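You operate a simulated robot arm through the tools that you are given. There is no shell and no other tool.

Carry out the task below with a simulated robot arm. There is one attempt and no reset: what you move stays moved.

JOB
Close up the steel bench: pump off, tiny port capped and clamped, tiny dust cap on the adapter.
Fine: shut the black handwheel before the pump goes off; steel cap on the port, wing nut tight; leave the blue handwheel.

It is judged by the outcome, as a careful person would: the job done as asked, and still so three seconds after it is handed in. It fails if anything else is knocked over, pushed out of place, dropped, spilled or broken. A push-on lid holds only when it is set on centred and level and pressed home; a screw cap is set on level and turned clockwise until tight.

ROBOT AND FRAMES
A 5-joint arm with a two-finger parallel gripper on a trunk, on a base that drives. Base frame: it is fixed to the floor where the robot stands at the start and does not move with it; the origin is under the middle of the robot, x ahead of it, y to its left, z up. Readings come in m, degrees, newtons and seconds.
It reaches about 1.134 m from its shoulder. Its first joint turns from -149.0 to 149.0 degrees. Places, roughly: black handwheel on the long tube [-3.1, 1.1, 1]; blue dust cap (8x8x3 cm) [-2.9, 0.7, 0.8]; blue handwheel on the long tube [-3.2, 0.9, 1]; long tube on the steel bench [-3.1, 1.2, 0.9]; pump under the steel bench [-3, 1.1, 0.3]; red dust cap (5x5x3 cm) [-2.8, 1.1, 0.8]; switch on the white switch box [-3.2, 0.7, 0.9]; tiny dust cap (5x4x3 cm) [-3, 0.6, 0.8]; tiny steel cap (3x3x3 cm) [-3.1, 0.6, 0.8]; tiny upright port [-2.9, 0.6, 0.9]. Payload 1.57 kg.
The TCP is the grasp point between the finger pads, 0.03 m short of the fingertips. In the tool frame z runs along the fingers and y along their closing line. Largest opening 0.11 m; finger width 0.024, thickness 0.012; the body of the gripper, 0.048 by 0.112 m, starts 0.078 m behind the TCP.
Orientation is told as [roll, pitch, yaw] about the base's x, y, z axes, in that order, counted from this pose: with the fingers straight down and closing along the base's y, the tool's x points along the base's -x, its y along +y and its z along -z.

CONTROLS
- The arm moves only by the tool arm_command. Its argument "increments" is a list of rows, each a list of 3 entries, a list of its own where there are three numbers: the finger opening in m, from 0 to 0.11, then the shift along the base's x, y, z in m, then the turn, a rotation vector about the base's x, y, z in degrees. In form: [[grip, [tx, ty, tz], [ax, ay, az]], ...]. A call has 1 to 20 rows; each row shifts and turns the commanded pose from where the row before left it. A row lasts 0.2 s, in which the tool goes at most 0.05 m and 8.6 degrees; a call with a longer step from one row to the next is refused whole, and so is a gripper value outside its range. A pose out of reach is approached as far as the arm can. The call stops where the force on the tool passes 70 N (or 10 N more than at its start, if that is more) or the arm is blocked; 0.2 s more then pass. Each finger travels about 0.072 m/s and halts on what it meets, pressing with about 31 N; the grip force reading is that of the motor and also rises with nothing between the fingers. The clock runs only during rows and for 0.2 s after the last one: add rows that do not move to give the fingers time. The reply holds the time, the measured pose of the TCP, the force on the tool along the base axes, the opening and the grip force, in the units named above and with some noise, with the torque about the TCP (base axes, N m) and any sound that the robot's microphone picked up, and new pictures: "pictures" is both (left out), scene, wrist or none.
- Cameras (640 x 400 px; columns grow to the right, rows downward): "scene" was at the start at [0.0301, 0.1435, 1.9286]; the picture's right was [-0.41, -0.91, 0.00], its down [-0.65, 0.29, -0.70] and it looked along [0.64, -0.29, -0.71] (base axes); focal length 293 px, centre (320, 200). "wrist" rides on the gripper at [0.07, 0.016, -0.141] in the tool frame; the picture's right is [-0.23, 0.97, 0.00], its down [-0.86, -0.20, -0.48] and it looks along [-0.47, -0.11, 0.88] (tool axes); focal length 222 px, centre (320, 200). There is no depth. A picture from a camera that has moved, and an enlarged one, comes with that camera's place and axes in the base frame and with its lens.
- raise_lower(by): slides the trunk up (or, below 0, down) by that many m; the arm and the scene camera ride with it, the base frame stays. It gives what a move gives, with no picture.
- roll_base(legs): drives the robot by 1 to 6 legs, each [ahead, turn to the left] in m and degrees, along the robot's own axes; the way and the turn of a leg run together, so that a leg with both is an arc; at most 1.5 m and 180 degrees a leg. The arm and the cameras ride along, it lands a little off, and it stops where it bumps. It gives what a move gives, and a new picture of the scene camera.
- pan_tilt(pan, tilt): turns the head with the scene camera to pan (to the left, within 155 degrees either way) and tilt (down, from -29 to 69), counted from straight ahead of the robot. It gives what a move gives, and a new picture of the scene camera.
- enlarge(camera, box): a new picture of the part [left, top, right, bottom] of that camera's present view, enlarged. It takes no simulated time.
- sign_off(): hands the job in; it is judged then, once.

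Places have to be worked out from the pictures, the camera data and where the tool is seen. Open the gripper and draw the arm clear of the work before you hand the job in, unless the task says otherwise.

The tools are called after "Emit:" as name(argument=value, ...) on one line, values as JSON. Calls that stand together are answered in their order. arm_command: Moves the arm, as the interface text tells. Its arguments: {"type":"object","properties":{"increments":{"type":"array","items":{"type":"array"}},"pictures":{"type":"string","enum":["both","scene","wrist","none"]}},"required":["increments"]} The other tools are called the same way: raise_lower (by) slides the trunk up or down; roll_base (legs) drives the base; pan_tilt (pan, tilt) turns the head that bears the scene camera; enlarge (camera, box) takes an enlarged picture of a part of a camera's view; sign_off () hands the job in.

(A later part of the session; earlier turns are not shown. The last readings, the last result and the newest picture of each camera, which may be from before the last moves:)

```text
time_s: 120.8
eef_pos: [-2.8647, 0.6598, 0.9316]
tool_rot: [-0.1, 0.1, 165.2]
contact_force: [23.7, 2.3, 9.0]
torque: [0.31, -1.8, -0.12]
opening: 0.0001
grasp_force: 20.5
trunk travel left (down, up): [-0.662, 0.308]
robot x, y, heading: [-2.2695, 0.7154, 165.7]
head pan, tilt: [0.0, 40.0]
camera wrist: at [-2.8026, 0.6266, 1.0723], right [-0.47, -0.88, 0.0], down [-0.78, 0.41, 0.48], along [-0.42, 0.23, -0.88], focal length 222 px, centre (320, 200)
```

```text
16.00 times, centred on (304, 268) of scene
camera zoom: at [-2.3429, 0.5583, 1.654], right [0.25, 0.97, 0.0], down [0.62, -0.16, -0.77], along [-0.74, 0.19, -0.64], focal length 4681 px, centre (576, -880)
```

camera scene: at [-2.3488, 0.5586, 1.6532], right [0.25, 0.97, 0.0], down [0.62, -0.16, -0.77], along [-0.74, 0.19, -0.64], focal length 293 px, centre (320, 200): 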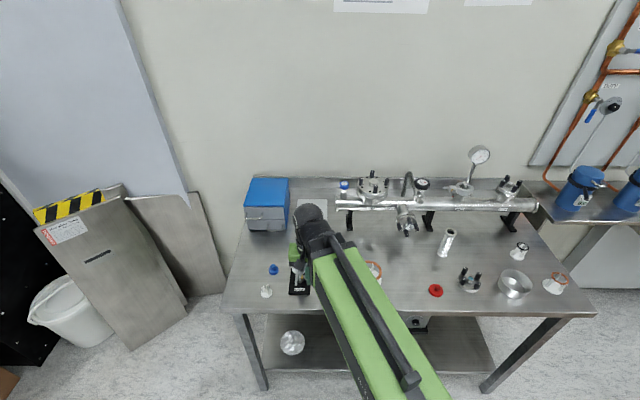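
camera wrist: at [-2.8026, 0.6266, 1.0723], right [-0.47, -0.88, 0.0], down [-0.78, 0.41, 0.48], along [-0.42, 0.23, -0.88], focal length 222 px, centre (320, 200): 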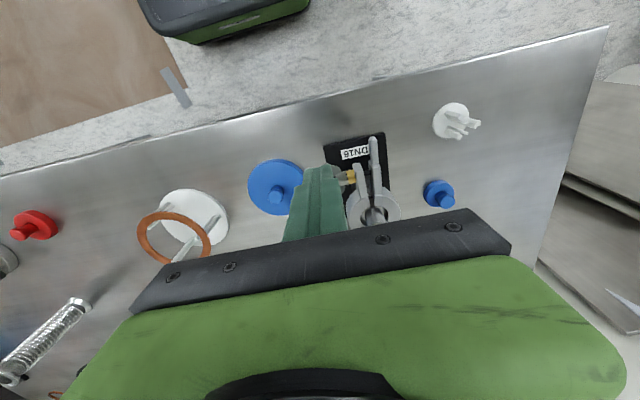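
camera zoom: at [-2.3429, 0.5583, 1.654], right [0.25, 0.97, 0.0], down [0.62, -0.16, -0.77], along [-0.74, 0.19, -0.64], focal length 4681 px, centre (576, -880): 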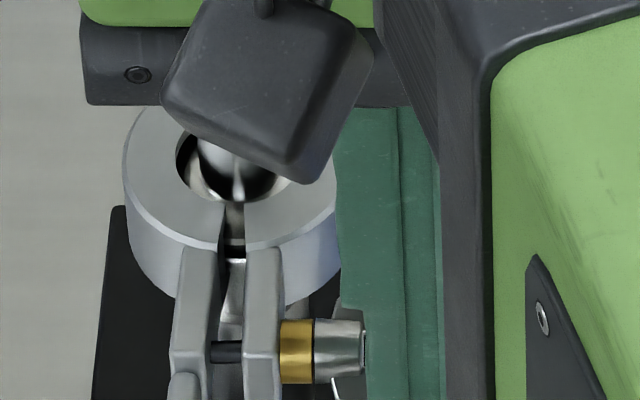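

The push met 24 N and the clamp arms spread slightly instead of the nut turning, so a one-sided push is wrong; the nut needs a couple. I back off at once and re-look.

Emit:
arm_command(increments=[[0.0, [0.0048, -0.0013, 0], [0, 0, 0]], [0.0, [0.0048, -0.0013, 0], [0, 0, 0]], [0.0, [0.0048, -0.0013, 0], [0, 0, 0]], [0.0, [0.0048, -0.0013, 0], [0, 0, 0]]], pictures="none")

Emit:
raise_lower(by=0.15)

Emit:
arm_command(increments=[[0.0, [0.0, 0.04, 0], [0, 0, 0]], [0.0, [0.0, 0.045, 0], [0, 0, 0]], [0.0, [0.0, 0.045, 0], [0, 0, 0]], [0.0, [0.0, 0.045, 0], [0, 0, 0]], [0.0, [0.0, 0.045, 0], [0, 0, 0]]], pictures="scene")

Emit:
enlarge(camera="scene", box=[284, 285, 332, 315])

```text
time_s: 121.5
eef_pos: [-2.8651, 0.6579, 0.9295]
tool_rot: [0.3, -1.2, 164.9]
contact_force: [-10.0, 1.1, 32.9]
torque: [-0.11, 0.57, -0.08]
opening: 0.0001
grasp_force: 21.4
trunk travel left (down, up): [-0.662, 0.308]
robot x, y, heading: [-2.268, 0.7152, 165.7]
head pan, tilt: [0.0, 40.0]
stopped in row 3: the force on the tool passed its limit at 79 N (the readings are from after the stop); the commanded pose is now the measured one
```

```text
time_s: 123.3
eef_pos: [-2.8663, 0.6593, 1.0785]
tool_rot: [0.1, -1.0, 165.2]
contact_force: [-0.8, 0.2, -0.2]
torque: [0.02, 0.01, -0.04]
opening: 0.0
grasp_force: 21.2
trunk travel left (down, up): [-0.812, 0.158]
robot x, y, heading: [-2.2706, 0.7112, 165.6]
head pan, tilt: [0.0, 40.0]
```

```text
time_s: 124.5
eef_pos: [-2.8661, 0.8809, 1.0789]
tool_rot: [0.2, -1.1, 165.2]
contact_force: [-0.5, 0.2, 0.1]
torque: [0.0, 0.03, 0.01]
opening: 0.0001
grasp_force: 21.4
trunk travel left (down, up): [-0.812, 0.158]
robot x, y, heading: [-2.2697, 0.7128, 165.8]
head pan, tilt: [0.0, 40.0]
camera scene: at [-2.3492, 0.5594, 1.8032], right [0.25, 0.97, 0.0], down [0.62, -0.16, -0.77], along [-0.74, 0.19, -0.64], focal length 293 px, centre (320, 200)
```

scene: 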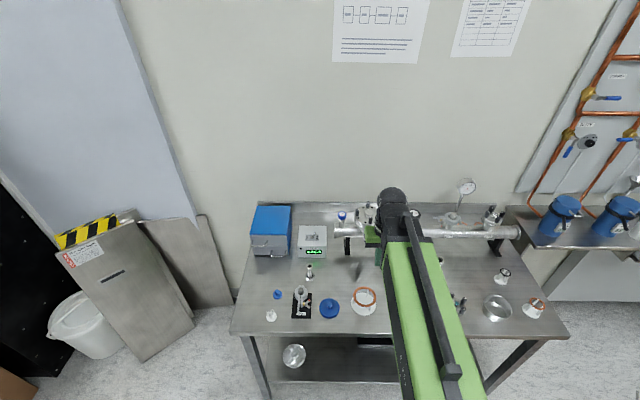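

```text
13.33 times, centred on (308, 300) of scene
camera zoom: at [-2.3492, 0.5594, 1.8032], right [0.25, 0.97, 0.0], down [0.62, -0.16, -0.77], along [-0.74, 0.19, -0.64], focal length 3901 px, centre (480, -1133)
```

zoom: 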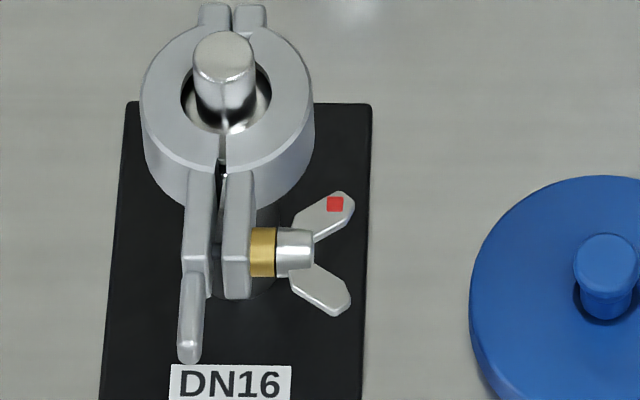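

The nut did turn about 40° clockwise and the clamp and plate are unmoved. Vertical pressing on the rear-leaning ear should turn it without spreading the clamp; I also test tilting the tool the other way in free air for later grips.

Emit:
arm_command(increments=[[0.0, [0, 0, 0], [-2, -7.7, 0]], [0.0, [0, 0, 0], [-2, -7.7, 0]], [0.0, [0, 0, 0], [-2, -7.7, 0]]], pictures="none")

Emit:
arm_command(increments=[[0.0, [0, 0, 0], [7.7, -2, 0]], [0.0, [0, 0, 0], [7.7, -2, 0]]], pictures="scene")

```text
time_s: 125.3
eef_pos: [-2.8705, 0.8797, 1.0958]
tool_rot: [-0.2, 21.6, 165.0]
contact_force: [-8.5, 2.1, -33.3]
torque: [-0.07, -0.98, -0.06]
opening: 0.0
grasp_force: 21.6
out of reach, approached as far as the arm can: row 2, 3
trunk travel left (down, up): [-0.812, 0.158]
robot x, y, heading: [-2.2693, 0.7124, 165.8]
head pan, tilt: [0.0, 40.0]
stopped in row 3: the force on the tool passed its limit at 102 N (the readings are from after the stop); the commanded pose is now the measured one
```

```text
time_s: 126.0
eef_pos: [-2.8699, 0.8794, 1.1043]
tool_rot: [-17.2, 20.6, 158.5]
contact_force: [-18.8, -20.2, -43.6]
torque: [6.01, -3.26, -0.92]
opening: 0.0001
grasp_force: 21.2
out of reach, approached as far as the arm can: row 2
trunk travel left (down, up): [-0.812, 0.158]
robot x, y, heading: [-2.2679, 0.7098, 165.6]
head pan, tilt: [0.0, 40.0]
camera scene: at [-2.3493, 0.5584, 1.8031], right [0.25, 0.97, 0.0], down [0.62, -0.16, -0.77], along [-0.74, 0.19, -0.64], focal length 293 px, centre (320, 200)
```

scene: 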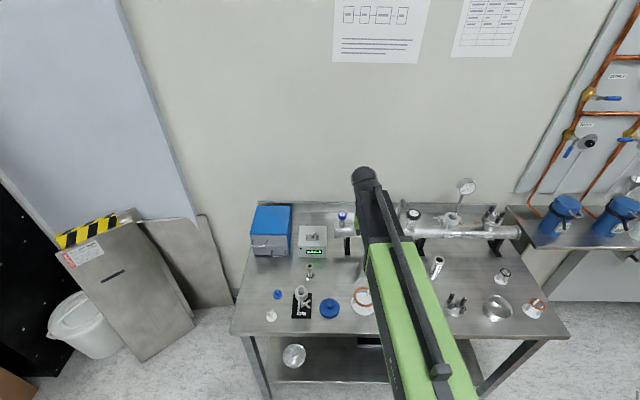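

Tilting the top away makes the gripper bind (probably against its own arm), while tilting sideways works. I undo both tilts now.

Emit:
arm_command(increments=[[0.0, [0, 0, 0], [-7.7, 2, 0]], [0.0, [0, 0, 0], [-7.7, 2, 0]], [0.0, [0, 0, 0], [2, 7.7, 0]], [0.0, [0, 0, 0], [2, 7.7, 0]], [0.0, [0, 0, 0], [1.3, 5.2, 0]], [0.0, [0, 0, 0], [0, 0, 0]]], pictures="both")

```text
time_s: 127.3
eef_pos: [-2.8692, 0.8807, 1.0789]
tool_rot: [0.1, 0.5, 165.0]
contact_force: [0.3, 0.9, -0.5]
torque: [-0.05, 0.01, -0.02]
opening: 0.0002
grasp_force: 21.0
out of reach, approached as far as the arm can: row 1, 3, 4
trunk travel left (down, up): [-0.812, 0.158]
robot x, y, heading: [-2.2705, 0.71, 166.0]
head pan, tilt: [0.0, 40.0]
camera scene: at [-2.3493, 0.5587, 1.8032], right [0.25, 0.97, 0.0], down [0.62, -0.16, -0.77], along [-0.74, 0.19, -0.64], focal length 293 px, centre (320, 200)
camera wrist: at [-2.8077, 0.8476, 1.22], right [-0.47, -0.88, 0.0], down [-0.78, 0.42, 0.47], along [-0.42, 0.22, -0.88], focal length 222 px, centre (320, 200)
```

scene: 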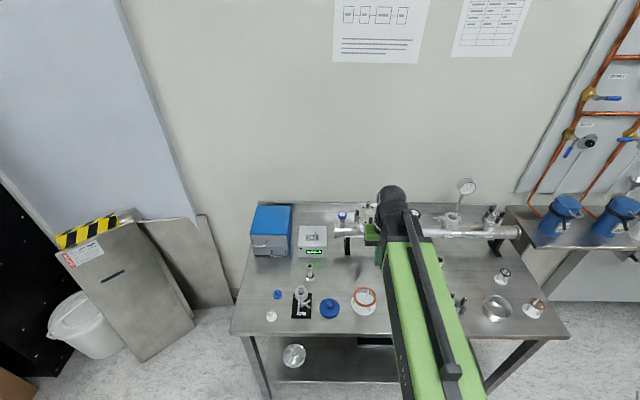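
wrist: 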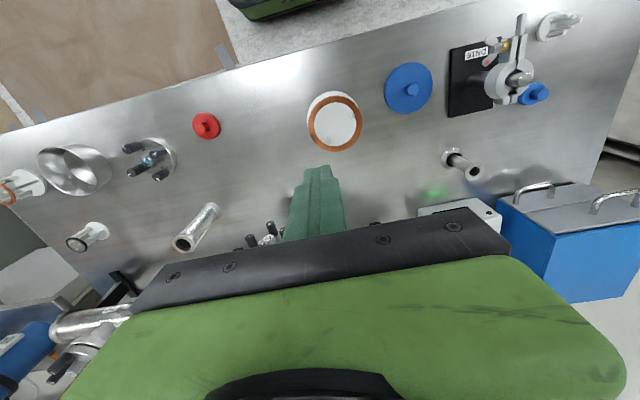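

All back to normal. I turn the tool 90° so the fingers close toward/away from the robot and the camera looks from the nut's outer end, and test tilting both ways in free air.

Emit:
arm_command(increments=[[0.03, [0, 0, 0], [0, 0, 8.5]], [0.03, [0, 0, 0], [0, 0, 8.5]], [0.03, [0, 0, 0], [0, 0, 8.5]], [0.03, [0, 0, 0], [0, 0, 8.5]], [0.03, [0, 0, 0], [0, 0, 8.5]], [0.03, [0, 0, 0], [0, 0, 8.5]], [0.03, [0, 0, 0], [0, 0, 8.5]], [0.03, [0, 0, 0], [0, 0, 8.5]], [0.03, [0, 0, 0], [0, 0, 8.5]], [0.03, [0, 0, 0], [0, 0, 8.5]], [0.03, [0, 0, 0], [0, 0, 5]]], pictures="none")

Emit:
arm_command(increments=[[0.03, [0, 0, 0], [-1, -3.9, 0]], [0.03, [0, 0, 0], [-1, -3.9, 0]], [0.03, [0, 0, 0], [-1, -3.9, 0]], [0.03, [0, 0, 0], [-1, -3.9, 0]]], pictures="wrist")

```text
time_s: 129.8
eef_pos: [-2.8683, 0.8791, 1.0793]
tool_rot: [0.2, 0.4, -104.9]
contact_force: [-0.1, 0.3, -0.2]
torque: [-0.01, 0.02, 0.03]
opening: 0.0299
grasp_force: 0.1
trunk travel left (down, up): [-0.812, 0.158]
robot x, y, heading: [-2.27, 0.7105, 165.7]
head pan, tilt: [0.0, 40.0]
```

```text
time_s: 130.8
eef_pos: [-2.8683, 0.8797, 1.0886]
tool_rot: [16.3, 0.7, -104.8]
contact_force: [-0.1, 0.1, 0.8]
torque: [0.02, 0.02, -0.01]
opening: 0.03
grasp_force: 0.2
out of reach, approached as far as the arm can: row 3, 4
trunk travel left (down, up): [-0.812, 0.158]
robot x, y, heading: [-2.2671, 0.7118, 165.8]
head pan, tilt: [0.0, 40.0]
camera wrist: at [-2.8756, 0.952, 1.2287], right [0.84, -0.46, 0.27], down [-0.53, -0.75, 0.39], along [0.02, -0.48, -0.88], focal length 222 px, centre (320, 200)
```

wrist: 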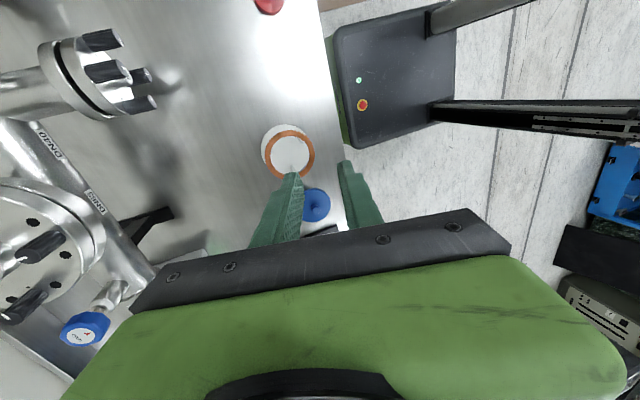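

This tilt direction is now free of force. I test further to learn the range.

Emit:
arm_command(increments=[[0.03, [0, 0, 0], [-1, -3.9, 0]], [0.03, [0, 0, 0], [-1, -3.9, 0]], [0.03, [0, 0, 0], [-1, -3.9, 0]], [0.03, [0, 0, 0], [-1, -3.9, 0]], [0.03, [0, 0, 0], [-1, -3.9, 0]], [0.03, [0, 0, 0], [-1, -3.9, 0]]], pictures="none")

```text
time_s: 132.2
eef_pos: [-2.8698, 0.8795, 1.1022]
tool_rot: [25.2, 0.7, -104.7]
contact_force: [-0.5, -0.1, -0.1]
torque: [-0.02, 0.03, -0.02]
opening: 0.0301
grasp_force: 0.0
out of reach, approached as far as the arm can: row 1, 2, 3, 4, 5, 6
trunk travel left (down, up): [-0.812, 0.158]
robot x, y, heading: [-2.2663, 0.7089, 165.6]
head pan, tilt: [0.0, 40.0]
```

The range this way is about 25°. I return to vertical, go above the nut's outer end with fingers closed and look at it along its axis.

Emit:
arm_command(increments=[[0.0, [0, 0, 0], [2.1, 8.13, 0]], [0.0, [0, 0, 0], [2.1, 8.13, 0]], [0.0, [0, 0, 0], [2.1, 8.13, 0]], [0.0, [-0.005, -0.045, 0], [0, 0, 0]], [0.0, [-0.005, -0.045, 0], [0, 0, 0]], [0.0, [-0.005, -0.045, 0], [0, 0, 0]], [0.0, [-0.005, -0.045, 0], [0, 0, 0]], [0.0, [0, 0, 0], [0, 0, 0]]], pictures="wrist")

Emit:
enlarge(camera="wrist", box=[240, 100, 400, 200])

```text
time_s: 133.9
eef_pos: [-2.8891, 0.6995, 1.0789]
tool_rot: [-0.1, 0.5, -105.0]
contact_force: [-0.4, 0.6, 0.5]
torque: [0.0, -0.02, -0.01]
opening: 0.0
grasp_force: 21.0
out of reach, approached as far as the arm can: row 1, 2, 5
trunk travel left (down, up): [-0.812, 0.158]
robot x, y, heading: [-2.2674, 0.7084, 165.8]
head pan, tilt: [0.0, 40.0]
camera wrist: at [-2.8554, 0.7618, 1.2202], right [0.88, -0.47, 0.0], down [-0.41, -0.78, 0.47], along [-0.22, -0.41, -0.88], focal length 222 px, centre (320, 200)
```

wrist: 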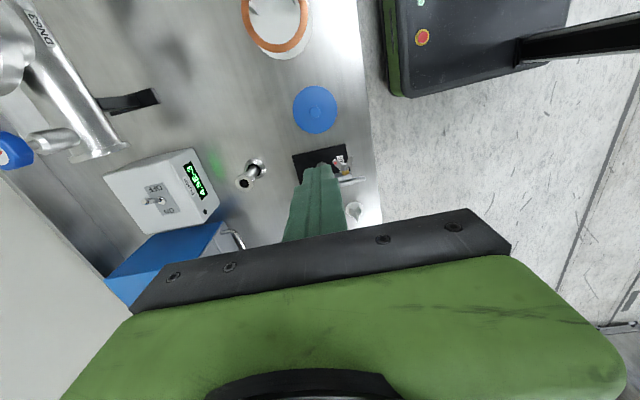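

```text
4.00 times, centred on (320, 150) of wrist
camera zoom: at [-2.8554, 0.7618, 1.2202], right [0.88, -0.47, 0.0], down [-0.41, -0.78, 0.47], along [-0.22, -0.41, -0.88], focal length 888 px, centre (320, 400)
```

zoom: 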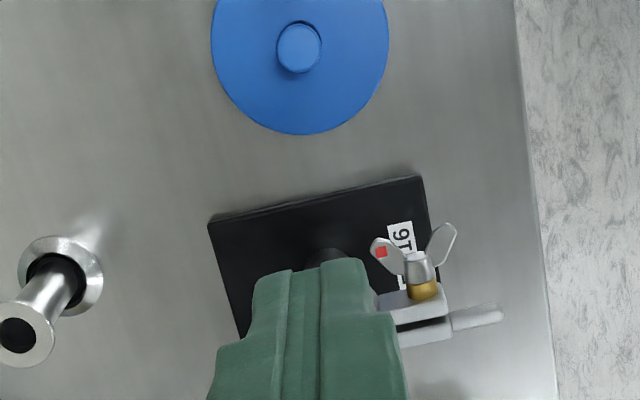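

From this end view the ears are now nearly horizontal (red ear pointing to the rear, slightly up), tips about 15 mm from the axis. I place the closed fingertips above the rear ear and press it down with the trunk in small steps.

Emit:
arm_command(increments=[[0.0, [-0.0013, -0.0334, 0], [0, 0, 0]], [0.0, [0, 0, 0], [0, 0, 0]]], pictures="none")

Emit:
raise_lower(by=-0.135)

Emit:
arm_command(increments=[[0.0, [0, 0, 0], [0, 0, 0]]], pictures="wrist")

Emit:
enlarge(camera="wrist", box=[270, 110, 390, 185])

```text
time_s: 134.6
eef_pos: [-2.8897, 0.6667, 1.079]
tool_rot: [0.0, 0.6, -104.9]
contact_force: [-0.5, -0.1, -0.6]
torque: [0.01, -0.02, 0.0]
opening: 0.0
grasp_force: 21.6
trunk travel left (down, up): [-0.812, 0.158]
robot x, y, heading: [-2.268, 0.7127, 165.4]
head pan, tilt: [0.0, 40.0]
```

```text
time_s: 136.2
eef_pos: [-2.8916, 0.6684, 0.9443]
tool_rot: [0.1, 0.6, -104.9]
contact_force: [-0.4, 0.6, -0.8]
torque: [-0.03, -0.01, -0.01]
opening: 0.0001
grasp_force: 21.0
trunk travel left (down, up): [-0.677, 0.293]
robot x, y, heading: [-2.2694, 0.71, 165.7]
head pan, tilt: [0.0, 40.0]
```

```text
time_s: 136.6
eef_pos: [-2.8903, 0.6668, 0.9434]
tool_rot: [-0.1, 0.6, -104.9]
contact_force: [1.3, -0.1, -0.1]
torque: [-0.03, 0.0, -0.03]
opening: 0.0
grasp_force: 21.8
trunk travel left (down, up): [-0.677, 0.293]
robot x, y, heading: [-2.2709, 0.7084, 165.9]
head pan, tilt: [0.0, 40.0]
camera wrist: at [-2.8577, 0.7289, 1.0852], right [0.88, -0.47, 0.0], down [-0.41, -0.78, 0.47], along [-0.22, -0.41, -0.88], focal length 222 px, centre (320, 200)
```

wrist: 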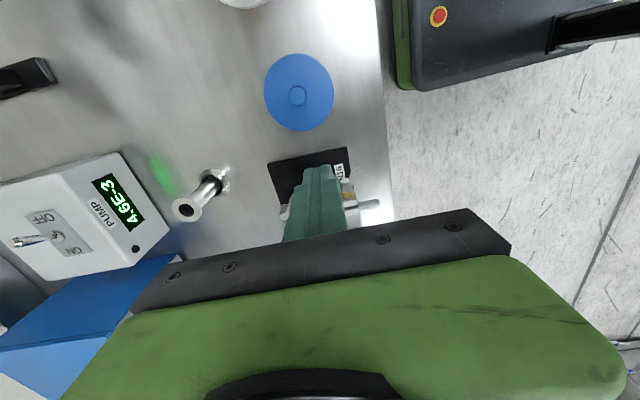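

```text
5.33 times, centred on (330, 148) of wrist
camera zoom: at [-2.8577, 0.7289, 1.0852], right [0.88, -0.47, 0.0], down [-0.41, -0.78, 0.47], along [-0.22, -0.41, -0.88], focal length 1185 px, centre (267, 480)
```

zoom: 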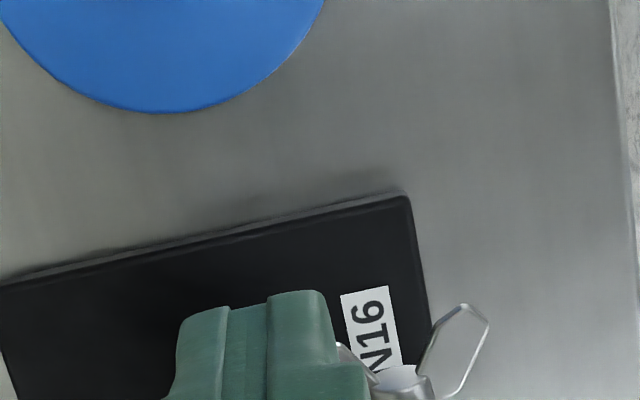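

The finger is over the rear ear. I press down in small steps.

Emit:
raise_lower(by=-0.008)

Emit:
raise_lower(by=-0.004)

Emit:
raise_lower(by=-0.004)

Emit:
enlarge(camera="wrist", box=[270, 110, 390, 185])

```text
time_s: 137.2
eef_pos: [-2.8912, 0.6662, 0.9353]
tool_rot: [0.0, 0.5, -105.0]
contact_force: [-0.4, -0.3, 0.0]
torque: [0.03, -0.01, 0.02]
opening: 0.0
grasp_force: 21.3
trunk travel left (down, up): [-0.669, 0.301]
robot x, y, heading: [-2.2683, 0.7137, 165.7]
head pan, tilt: [0.0, 40.0]
```

```text
time_s: 137.7
eef_pos: [-2.8905, 0.6686, 0.9311]
tool_rot: [0.0, 0.5, -104.9]
contact_force: [-0.4, -0.6, -0.3]
torque: [0.0, 0.02, -0.02]
opening: 0.0001
grasp_force: 21.4
trunk travel left (down, up): [-0.665, 0.305]
robot x, y, heading: [-2.2682, 0.7121, 165.6]
head pan, tilt: [0.0, 40.0]
```

```text
time_s: 138.2
eef_pos: [-2.8904, 0.666, 0.9284]
tool_rot: [-0.2, 0.6, -105.0]
contact_force: [-3.6, -0.3, 7.5]
torque: [-0.09, 0.07, -0.04]
opening: 0.0
grasp_force: 21.1
trunk travel left (down, up): [-0.661, 0.309]
robot x, y, heading: [-2.2704, 0.7093, 165.8]
head pan, tilt: [0.0, 40.0]
```

```text
5.33 times, centred on (330, 148) of wrist
camera zoom: at [-2.8577, 0.729, 1.0693], right [0.88, -0.47, 0.0], down [-0.41, -0.78, 0.47], along [-0.22, -0.41, -0.88], focal length 1185 px, centre (267, 480)
```

zoom: 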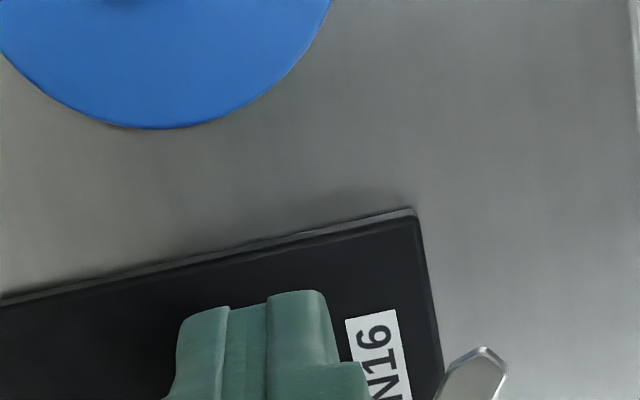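

The ear is moving (7 N). I keep pressing in 4 mm steps.

Emit:
raise_lower(by=-0.004)

Emit:
raise_lower(by=-0.004)

Emit:
raise_lower(by=-0.004)

Emit:
raise_lower(by=-0.004)

Emit:
enlarge(camera="wrist", box=[270, 130, 390, 205])

```text
time_s: 138.7
eef_pos: [-2.8901, 0.6677, 0.9233]
tool_rot: [0.0, 0.6, -104.9]
contact_force: [-0.2, 0.4, 5.2]
torque: [-0.07, -0.06, 0.01]
opening: 0.0
grasp_force: 21.2
trunk travel left (down, up): [-0.657, 0.313]
robot x, y, heading: [-2.2725, 0.7091, 165.7]
head pan, tilt: [0.0, 40.0]
```

```text
time_s: 139.3
eef_pos: [-2.8918, 0.666, 0.9203]
tool_rot: [0.0, 0.6, -104.9]
contact_force: [0.3, 0.4, -0.2]
torque: [0.01, -0.01, 0.03]
opening: 0.0
grasp_force: 21.0
trunk travel left (down, up): [-0.653, 0.317]
robot x, y, heading: [-2.261, 0.717, 165.6]
head pan, tilt: [0.0, 40.0]
```

```text
time_s: 139.8
eef_pos: [-2.8912, 0.6659, 0.9158]
tool_rot: [0.0, 0.6, -104.9]
contact_force: [-0.3, 0.3, -1.0]
torque: [0.01, 0.04, 0.0]
opening: 0.0
grasp_force: 21.7
trunk travel left (down, up): [-0.649, 0.321]
robot x, y, heading: [-2.272, 0.7128, 165.8]
head pan, tilt: [0.0, 40.0]
```

```text
time_s: 140.3
eef_pos: [-2.8907, 0.6672, 0.9128]
tool_rot: [0.1, 0.6, -104.9]
contact_force: [0.0, -0.1, -0.4]
torque: [-0.03, 0.01, 0.0]
opening: 0.0
grasp_force: 21.3
trunk travel left (down, up): [-0.645, 0.325]
robot x, y, heading: [-2.2684, 0.7122, 165.7]
head pan, tilt: [0.0, 40.0]
```

```text
5.33 times, centred on (330, 168) of wrist
camera zoom: at [-2.8575, 0.7289, 1.0532], right [0.88, -0.47, 0.0], down [-0.41, -0.78, 0.47], along [-0.22, -0.41, -0.88], focal length 1185 px, centre (267, 373)
```

zoom: 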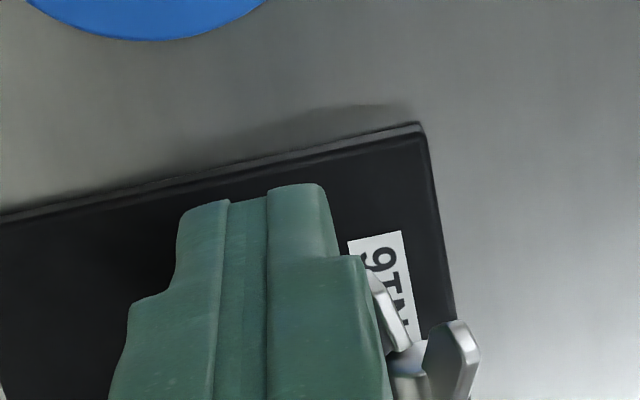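

The rear ear has snapped past and points down; the other ear is now up and toward the robot. I raise, move to its robot side, and sweep it over at its tip height where little force is needed.

Emit:
raise_lower(by=0.06)

Emit:
arm_command(increments=[[0.0, [0.0225, -0.006, 0], [0, 0, 0]], [0.0, [0.0225, -0.006, 0], [0, 0, 0]], [0.0, [0, 0, 0], [0, 0, 0]]], pictures="wrist")

Emit:
enlarge(camera="wrist", box=[240, 120, 400, 220])

```text
time_s: 141.3
eef_pos: [-2.8903, 0.6663, 0.9711]
tool_rot: [-0.1, 0.6, -104.9]
contact_force: [-1.0, 0.6, 0.1]
torque: [0.02, -0.03, -0.02]
opening: 0.0001
grasp_force: 21.4
trunk travel left (down, up): [-0.705, 0.265]
robot x, y, heading: [-2.2658, 0.7171, 165.6]
head pan, tilt: [0.0, 40.0]
```

```text
time_s: 142.1
eef_pos: [-2.8463, 0.6552, 0.9732]
tool_rot: [0.0, 0.5, -104.9]
contact_force: [-0.6, 0.0, 0.3]
torque: [0.0, 0.0, -0.06]
opening: 0.0001
grasp_force: 21.7
trunk travel left (down, up): [-0.705, 0.265]
robot x, y, heading: [-2.2663, 0.7135, 165.7]
head pan, tilt: [0.0, 40.0]
camera wrist: at [-2.8124, 0.7173, 1.1131], right [0.88, -0.47, 0.0], down [-0.41, -0.78, 0.47], along [-0.22, -0.41, -0.88], focal length 222 px, centre (320, 200)
```

wrist: 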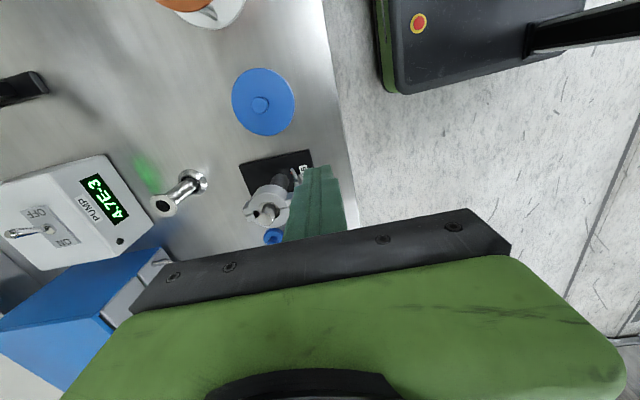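

```text
4.00 times, centred on (320, 170) of wrist
camera zoom: at [-2.8124, 0.7173, 1.1131], right [0.88, -0.47, 0.0], down [-0.41, -0.78, 0.47], along [-0.22, -0.41, -0.88], focal length 888 px, centre (320, 320)
```

zoom: 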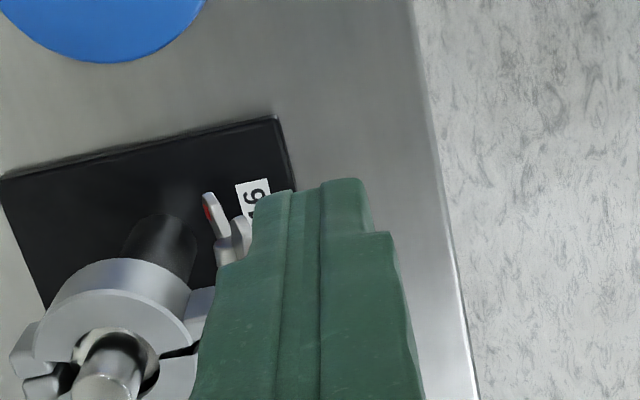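

I check with the head camera.

Emit:
enlarge(camera="scene", box=[284, 258, 332, 288])

```text
13.33 times, centred on (308, 273) of scene
camera zoom: at [-2.3492, 0.5587, 1.6962], right [0.25, 0.97, 0.0], down [0.62, -0.16, -0.77], along [-0.74, 0.19, -0.64], focal length 3901 px, centre (480, -773)
```

zoom: 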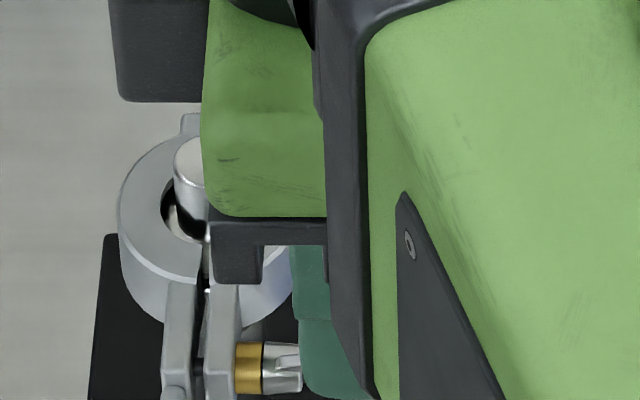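

The geometry agrees: one ear down-rear, the other up at ~68° on the robot side. I lower to ear-tip height and sweep it rearwards gently.

Emit:
raise_lower(by=-0.037)

Emit:
arm_command(increments=[[0.0, [-0.0039, 0.001, 0], [0, 0, 0]], [0.0, [-0.0039, 0.001, 0], [0, 0, 0]], [0.0, [-0.0039, 0.001, 0], [0, 0, 0]]], pictures="none")

Emit:
arm_command(increments=[[0.0, [-0.0039, 0.001, 0], [0, 0, 0]], [0.0, [-0.0039, 0.001, 0], [0, 0, 0]]], pictures="wrist")

Emit:
enlarge(camera="wrist", box=[240, 120, 400, 220])

```text
time_s: 142.9
eef_pos: [-2.8454, 0.6548, 0.9344]
tool_rot: [0.0, 0.6, -104.9]
contact_force: [0.3, -0.3, 0.4]
torque: [-0.01, -0.01, -0.03]
opening: 0.0
grasp_force: 21.6
trunk travel left (down, up): [-0.668, 0.302]
robot x, y, heading: [-2.2706, 0.7131, 165.6]
head pan, tilt: [0.0, 40.0]
```

```text
time_s: 143.7
eef_pos: [-2.8545, 0.6583, 0.9355]
tool_rot: [0.1, 0.7, -105.0]
contact_force: [9.9, 0.3, 6.2]
torque: [-0.08, -0.12, 0.07]
opening: 0.0
grasp_force: 21.4
trunk travel left (down, up): [-0.668, 0.302]
robot x, y, heading: [-2.2703, 0.7115, 165.8]
head pan, tilt: [0.0, 40.0]
```

```text
time_s: 144.3
eef_pos: [-2.8607, 0.6602, 0.9362]
tool_rot: [0.2, 0.8, -104.9]
contact_force: [30.9, 0.0, -6.9]
torque: [0.06, -0.89, 0.14]
opening: 0.0
grasp_force: 21.5
trunk travel left (down, up): [-0.668, 0.302]
robot x, y, heading: [-2.2705, 0.7133, 166.0]
head pan, tilt: [0.0, 40.0]
camera wrist: at [-2.8286, 0.7222, 1.0772], right [0.88, -0.47, 0.0], down [-0.42, -0.78, 0.47], along [-0.22, -0.41, -0.88], focal length 222 px, centre (320, 200)
```

wrist: 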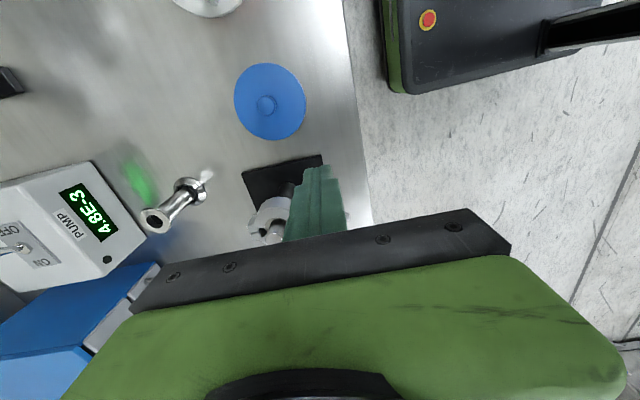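

```text
4.00 times, centred on (320, 170) of wrist
camera zoom: at [-2.8286, 0.7222, 1.0772], right [0.88, -0.47, 0.0], down [-0.42, -0.78, 0.47], along [-0.22, -0.41, -0.88], focal length 888 px, centre (320, 320)
```

zoom: 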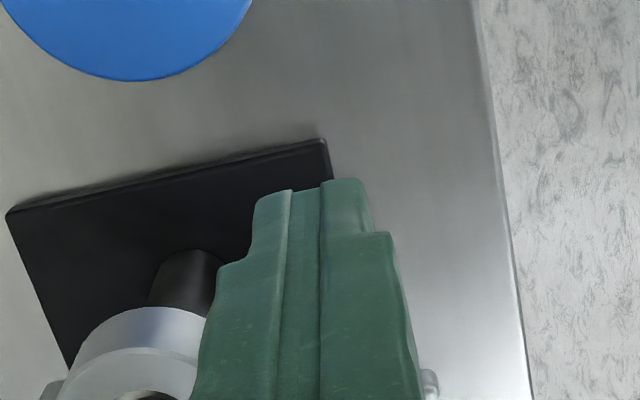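

31 N at the ear tip without passing over the top: the nut has become much stiffer (it may be getting tight). I back off slowly and look.

Emit:
arm_command(increments=[[0.0, [0.003, -0.0008, 0], [0, 0, 0]]], pictures="none")

Emit:
arm_command(increments=[[0.0, [0.003, -0.0008, 0], [0, 0, 0]], [0.0, [0.003, -0.0008, 0], [0, 0, 0]]], pictures="none")

Emit:
arm_command(increments=[[0.0, [0.004, -0.001, 0], [0, 0, 0]], [0.0, [0.004, -0.001, 0], [0, 0, 0]]], pictures="wrist")

Emit:
enlarge(camera="wrist", box=[240, 120, 400, 220])

```text
time_s: 144.7
eef_pos: [-2.8604, 0.6604, 0.9366]
tool_rot: [0.0, 0.6, -105.0]
contact_force: [18.8, 1.3, -1.2]
torque: [0.0, -0.5, 0.08]
opening: 0.0001
grasp_force: 21.2
trunk travel left (down, up): [-0.668, 0.302]
robot x, y, heading: [-2.2705, 0.7139, 165.7]
head pan, tilt: [0.0, 40.0]
```

```text
time_s: 145.3
eef_pos: [-2.8568, 0.6571, 0.9339]
tool_rot: [-0.1, 0.6, -105.0]
contact_force: [0.4, 0.6, -0.6]
torque: [0.02, 0.0, 0.02]
opening: 0.0
grasp_force: 21.7
trunk travel left (down, up): [-0.668, 0.302]
robot x, y, heading: [-2.2667, 0.7136, 165.4]
head pan, tilt: [0.0, 40.0]
```

```text
time_s: 145.9
eef_pos: [-2.8477, 0.6567, 0.9343]
tool_rot: [0.0, 0.6, -104.9]
contact_force: [-0.8, 0.0, 0.3]
torque: [0.0, 0.02, 0.01]
opening: 0.0001
grasp_force: 21.1
trunk travel left (down, up): [-0.668, 0.302]
robot x, y, heading: [-2.2706, 0.7101, 165.5]
head pan, tilt: [0.0, 40.0]
camera wrist: at [-2.8146, 0.7182, 1.0762], right [0.88, -0.47, 0.0], down [-0.41, -0.78, 0.47], along [-0.22, -0.41, -0.88], focal length 222 px, centre (320, 200)
```

wrist: 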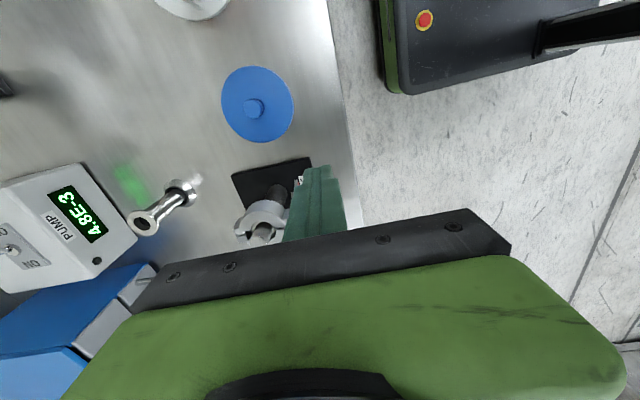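

```text
4.00 times, centred on (320, 170) of wrist
camera zoom: at [-2.8146, 0.7182, 1.0762], right [0.88, -0.47, 0.0], down [-0.41, -0.78, 0.47], along [-0.22, -0.41, -0.88], focal length 888 px, centre (320, 320)
```

zoom: 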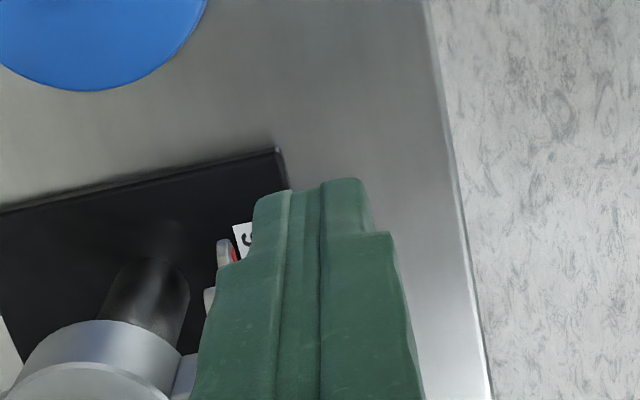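

I raise and move aside to see the clamp and nut clearly.

Emit:
raise_lower(by=0.12)

Emit:
arm_command(increments=[[0.0, [-0.005, 0.045, 0], [0, 0, 0]], [0.0, [-0.005, 0.045, 0], [0, 0, 0]], [0.0, [-0.005, 0.045, 0], [0, 0, 0]], [0.0, [-0.005, 0.045, 0], [0, 0, 0]], [0.0, [0, 0.03, 0], [0, 0, 0]]], pictures="scene")

Emit:
enlarge(camera="scene", box=[284, 280, 332, 310])

```text
time_s: 147.4
eef_pos: [-2.8474, 0.6552, 1.0545]
tool_rot: [-0.1, 0.6, -104.9]
contact_force: [0.2, 0.1, -0.2]
torque: [-0.02, 0.0, 0.03]
opening: 0.0001
grasp_force: 21.5
trunk travel left (down, up): [-0.788, 0.182]
robot x, y, heading: [-2.2684, 0.7119, 165.7]
head pan, tilt: [0.0, 40.0]
```

```text
time_s: 148.6
eef_pos: [-2.8699, 0.8687, 1.054]
tool_rot: [0.0, 0.5, -105.0]
contact_force: [0.4, -0.7, 0.1]
torque: [0.05, 0.0, -0.01]
opening: 0.0002
grasp_force: 21.4
trunk travel left (down, up): [-0.788, 0.182]
robot x, y, heading: [-2.2679, 0.7157, 166.0]
head pan, tilt: [0.0, 40.0]
camera scene: at [-2.349, 0.5589, 1.7792], right [0.25, 0.97, 0.0], down [0.62, -0.16, -0.77], along [-0.74, 0.19, -0.64], focal length 293 px, centre (320, 200)
```

scene: 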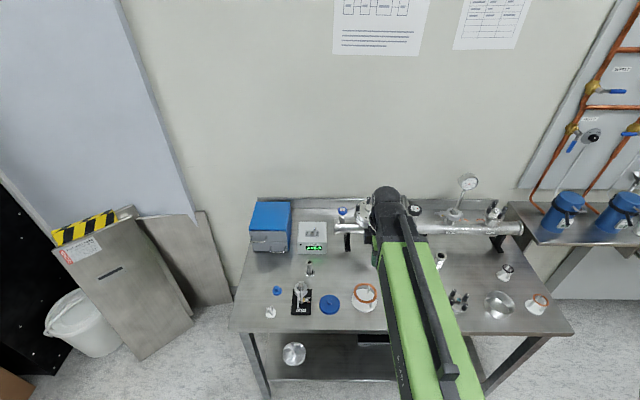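

```text
13.33 times, centred on (308, 295) of scene
camera zoom: at [-2.349, 0.5589, 1.7792], right [0.25, 0.97, 0.0], down [0.62, -0.16, -0.77], along [-0.74, 0.19, -0.64], focal length 3901 px, centre (480, -1067)
```

zoom: 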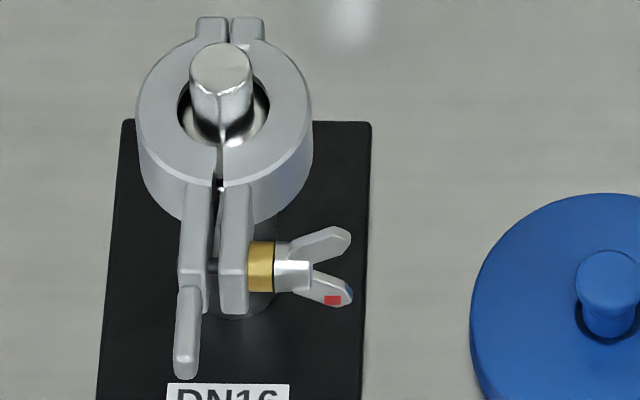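

The nut has made a half turn overall (red ear now down) and the ears are about vertical. To judge tightness with a pure couple, I'll straddle both ears with the fingers and twist by tilting; first hover above and look.

Emit:
arm_command(increments=[[0.035, [0, -0.042, 0], [0, 0, 0]], [0.035, [0, -0.042, 0], [0, 0, 0]], [0.035, [0, -0.042, 0], [0, 0, 0]], [0.035, [-0.001, -0.042, 0], [0, 0, 0]], [0.035, [-0.002, -0.039, 0], [0, 0, 0]], [0.035, [0, 0, 0], [0, 0, 0]]], pictures="wrist")

Emit:
enlarge(camera="wrist", box=[240, 100, 400, 200])

```text
time_s: 150.0
eef_pos: [-2.8698, 0.6605, 1.0534]
tool_rot: [0.0, 0.5, -105.0]
contact_force: [0.3, 0.4, -0.4]
torque: [-0.01, -0.02, 0.02]
opening: 0.0353
grasp_force: 0.1
trunk travel left (down, up): [-0.788, 0.182]
robot x, y, heading: [-2.2716, 0.7099, 165.9]
head pan, tilt: [0.0, 40.0]
camera wrist: at [-2.8364, 0.7223, 1.1962], right [0.88, -0.47, 0.0], down [-0.41, -0.78, 0.47], along [-0.22, -0.41, -0.88], focal length 222 px, centre (320, 200)
```

wrist: 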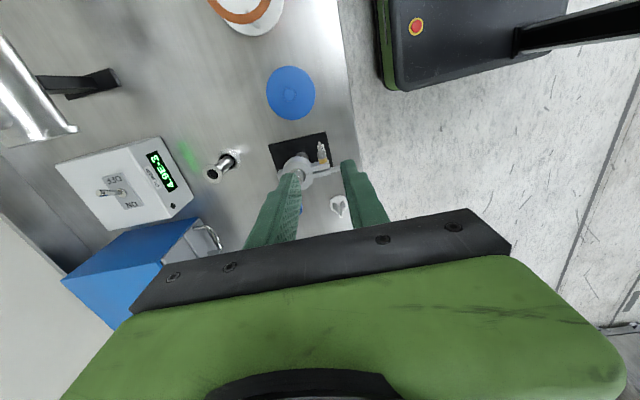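

```text
4.00 times, centred on (320, 150) of wrist
camera zoom: at [-2.8364, 0.7223, 1.1962], right [0.88, -0.47, 0.0], down [-0.41, -0.78, 0.47], along [-0.22, -0.41, -0.88], focal length 888 px, centre (320, 400)
```

zoom: 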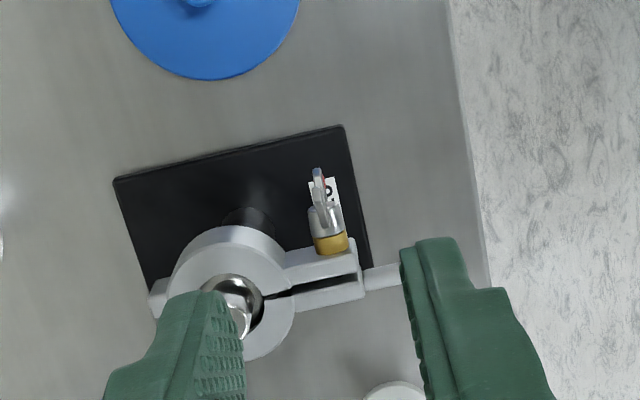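

The ears are edge-on vertical and centred between the fingers within 3 mm. I align, lower around them and close lightly.

Emit:
arm_command(increments=[[0.035, [-0.003, 0.001, 0], [0, 0, 0]], [0.035, [0, 0, 0], [0, 0, 0]]], pictures="none")

Emit:
raise_lower(by=-0.1)

Emit:
raise_lower(by=-0.047)

Emit:
arm_command(increments=[[0.02, [0, 0, 0], [0, 0, 0]], [0.01, [0, 0, 0], [0, 0, 0]], [0.004, [0, 0, 0], [0, 0, 0]], [0.0, [0, 0, 0], [0, 0, 0]], [0.0, [0, 0, 0], [0, 0, 0]]], pictures="wrist")

Emit:
enlarge(camera="wrist", box=[240, 130, 400, 230])

```text
time_s: 150.6
eef_pos: [-2.8721, 0.6612, 1.0547]
tool_rot: [0.1, 0.6, -104.8]
contact_force: [0.7, -0.2, 0.1]
torque: [0.04, 0.02, -0.02]
opening: 0.0349
grasp_force: 0.0
trunk travel left (down, up): [-0.788, 0.182]
robot x, y, heading: [-2.2676, 0.713, 165.6]
head pan, tilt: [0.0, 40.0]
```

```text
time_s: 152.0
eef_pos: [-2.8725, 0.6611, 0.9553]
tool_rot: [0.0, 0.6, -104.9]
contact_force: [0.7, 0.7, 0.2]
torque: [0.0, -0.01, 0.0]
opening: 0.0349
grasp_force: 0.1
trunk travel left (down, up): [-0.688, 0.282]
robot x, y, heading: [-2.2676, 0.7133, 165.9]
head pan, tilt: [0.0, 40.0]
```

```text
time_s: 152.9
eef_pos: [-2.873, 0.6621, 0.9076]
tool_rot: [0.0, 0.6, -105.0]
contact_force: [-0.8, 0.4, 0.6]
torque: [-0.02, 0.01, 0.02]
opening: 0.0349
grasp_force: 0.1
trunk travel left (down, up): [-0.641, 0.329]
robot x, y, heading: [-2.2686, 0.7109, 165.7]
head pan, tilt: [0.0, 40.0]
```

```text
time_s: 154.1
eef_pos: [-2.8722, 0.6609, 0.9083]
tool_rot: [0.0, 0.6, -104.9]
contact_force: [6.0, 1.2, -4.2]
torque: [0.2, -0.08, 0.04]
opening: 0.0037
grasp_force: 24.0
trunk travel left (down, up): [-0.641, 0.329]
robot x, y, heading: [-2.2708, 0.7128, 165.9]
head pan, tilt: [0.0, 40.0]
camera wrist: at [-2.839, 0.7234, 1.0493], right [0.88, -0.47, 0.0], down [-0.41, -0.78, 0.47], along [-0.22, -0.41, -0.88], focal length 222 px, centre (320, 200)
```

wrist: 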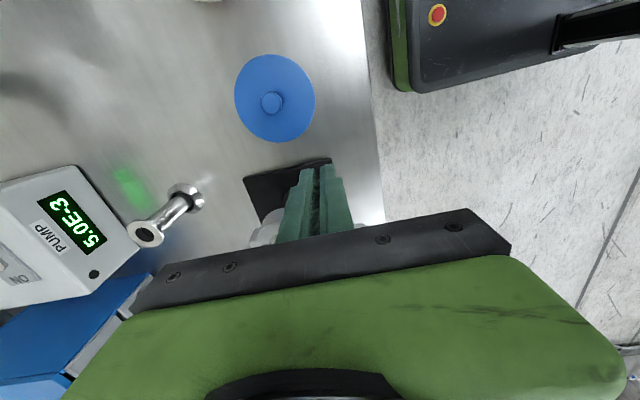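

```text
4.00 times, centred on (320, 180) of wrist
camera zoom: at [-2.839, 0.7234, 1.0493], right [0.88, -0.47, 0.0], down [-0.41, -0.78, 0.47], along [-0.22, -0.41, -0.88], focal length 888 px, centre (320, 280)
```

zoom: 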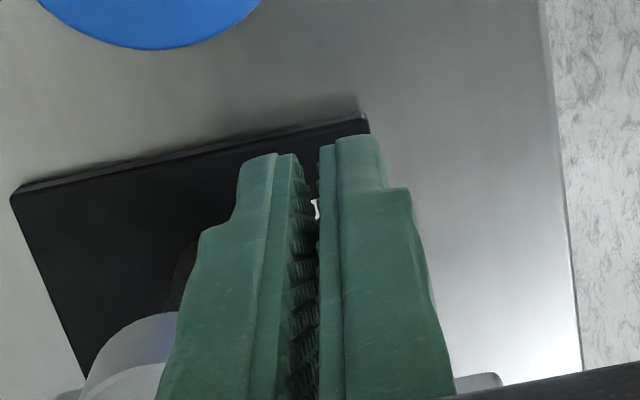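

The pads hold both ears (3.7 mm thick). I twist clockwise by tilting 4° at a time and read the torque.

Emit:
arm_command(increments=[[0.0, [0, 0, 0], [-1, -3.9, 0]], [0.0, [0, 0, 0], [0, 0, 0]]], pictures="none")

Emit:
arm_command(increments=[[0.0, [0, 0, 0], [-1, -3.9, 0]], [0.0, [0, 0, 0], [0, 0, 0]]], pictures="none")

Emit:
arm_command(increments=[[0.0, [0, 0, 0], [-1, -3.9, 0]], [0.0, [0, 0, 0], [0, 0, 0]]], pictures="wrist")

```text
time_s: 154.7
eef_pos: [-2.8728, 0.662, 0.9089]
tool_rot: [4.1, 0.8, -104.9]
contact_force: [9.7, 2.9, -18.4]
torque: [0.53, 0.66, 0.04]
opening: 0.005
grasp_force: 25.0
trunk travel left (down, up): [-0.641, 0.329]
robot x, y, heading: [-2.2723, 0.7124, 165.4]
head pan, tilt: [0.0, 40.0]
```

```text
time_s: 155.3
eef_pos: [-2.8738, 0.6608, 0.9097]
tool_rot: [8.0, 0.7, -104.9]
contact_force: [2.6, 2.5, -18.0]
torque: [0.55, 0.76, 0.01]
opening: 0.0075
grasp_force: 26.4
trunk travel left (down, up): [-0.641, 0.329]
robot x, y, heading: [-2.2713, 0.7078, 165.7]
head pan, tilt: [0.0, 40.0]
```

```text
time_s: 155.9
eef_pos: [-2.8744, 0.6615, 0.9126]
tool_rot: [12.1, 0.6, -104.7]
contact_force: [-12.4, 1.8, -11.7]
torque: [0.5, 1.03, -0.08]
opening: 0.0097
grasp_force: 27.3
out of reach, approached as far as the arm can: row 1
trunk travel left (down, up): [-0.641, 0.329]
robot x, y, heading: [-2.2714, 0.7121, 165.6]
head pan, tilt: [0.0, 40.0]
camera wrist: at [-2.8708, 0.7308, 1.054], right [0.86, -0.47, 0.2], down [-0.51, -0.76, 0.42], along [-0.04, -0.46, -0.89], focal length 222 px, centre (320, 200)
```

wrist: 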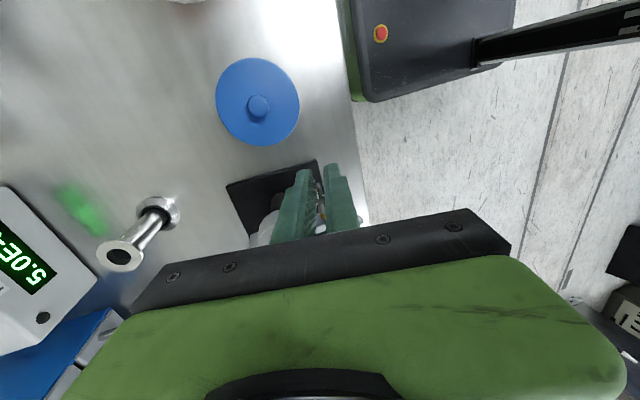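

The fingers spread (3.7→9.7 mm) while the torque climbed past 1 Nm and the nut did not move: it is tight against its stop. I undo the tilt, open and raise clear.

Emit:
arm_command(increments=[[0.0, [0, 0, 0], [1, 3.9, 0]], [0.0, [0, 0, 0], [1, 3.9, 0]], [0.01, [0, 0, 0], [1, 3.9, 0]], [0.03, [0, 0, 0], [0, 0, 0]], [0.04, [0, 0, 0], [0, 0, 0]], [0.04, [0, 0, 0], [0, 0, 0]]], pictures="none")

Emit:
raise_lower(by=0.15)

Emit:
arm_command(increments=[[0.04, [0, 0.045, 0], [0, 0, 0]], [0.04, [0, 0.045, 0], [0, 0, 0]], [0.04, [0, 0.045, 0], [0, 0, 0]], [0.04, [0, 0.045, 0], [0, 0, 0]], [0.04, [0, 0.03, 0], [0, 0, 0]]], pictures="scene")

Emit:
enlarge(camera="scene", box=[284, 285, 324, 310])

Emit:
enlarge(camera="scene", box=[260, 230, 356, 290])

```text
time_s: 157.3
eef_pos: [-2.8737, 0.6613, 0.908]
tool_rot: [0.0, 0.5, -104.9]
contact_force: [0.4, -1.0, 0.0]
torque: [-0.03, 0.0, 0.01]
opening: 0.0401
grasp_force: 0.1
out of reach, approached as far as the arm can: row 2
trunk travel left (down, up): [-0.641, 0.329]
robot x, y, heading: [-2.2687, 0.7096, 165.7]
head pan, tilt: [0.0, 40.0]
```

```text
time_s: 159.0
eef_pos: [-2.8734, 0.6604, 1.0569]
tool_rot: [0.0, 0.6, -104.9]
contact_force: [-0.4, -0.5, 0.3]
torque: [0.03, 0.01, 0.01]
opening: 0.0399
grasp_force: 0.0
trunk travel left (down, up): [-0.791, 0.179]
robot x, y, heading: [-2.2712, 0.7081, 165.7]
head pan, tilt: [0.0, 40.0]
```

```text
time_s: 160.2
eef_pos: [-2.8749, 0.8746, 1.0569]
tool_rot: [0.0, 0.6, -105.0]
contact_force: [-0.7, -0.4, -0.6]
torque: [0.0, 0.01, -0.02]
opening: 0.0399
grasp_force: 0.0
trunk travel left (down, up): [-0.791, 0.179]
robot x, y, heading: [-2.2664, 0.7129, 165.7]
head pan, tilt: [0.0, 40.0]
camera scene: at [-2.3491, 0.559, 1.7822], right [0.25, 0.97, 0.0], down [0.62, -0.16, -0.77], along [-0.74, 0.19, -0.64], focal length 293 px, centre (320, 200)
```

scene: 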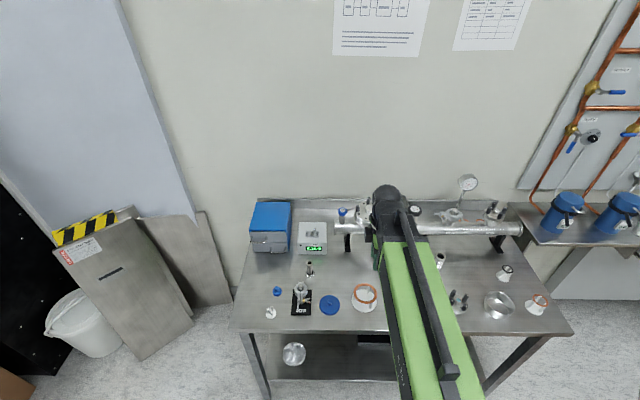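

```text
16.00 times, centred on (304, 298) of scene
camera zoom: at [-2.3491, 0.559, 1.7822], right [0.25, 0.97, 0.0], down [0.62, -0.16, -0.77], along [-0.74, 0.19, -0.64], focal length 4681 px, centre (576, -1360)
```

zoom: 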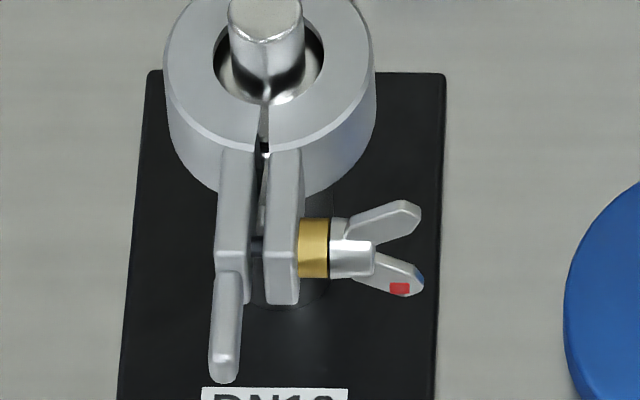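

```text
6.67 times, centred on (308, 260) of scene
camera zoom: at [-2.3491, 0.559, 1.7822], right [0.25, 0.97, 0.0], down [0.62, -0.16, -0.77], along [-0.74, 0.19, -0.64], focal length 1950 px, centre (400, -200)
```

zoom: 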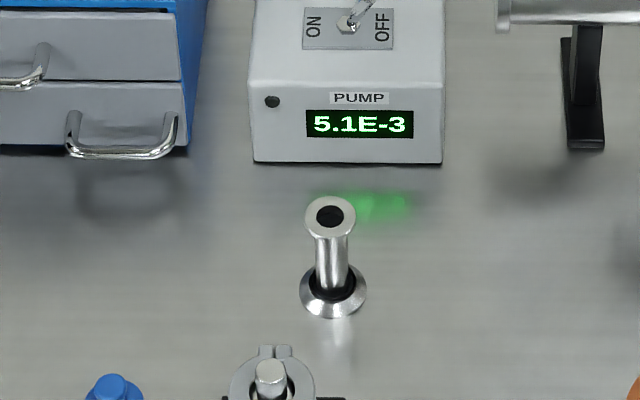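

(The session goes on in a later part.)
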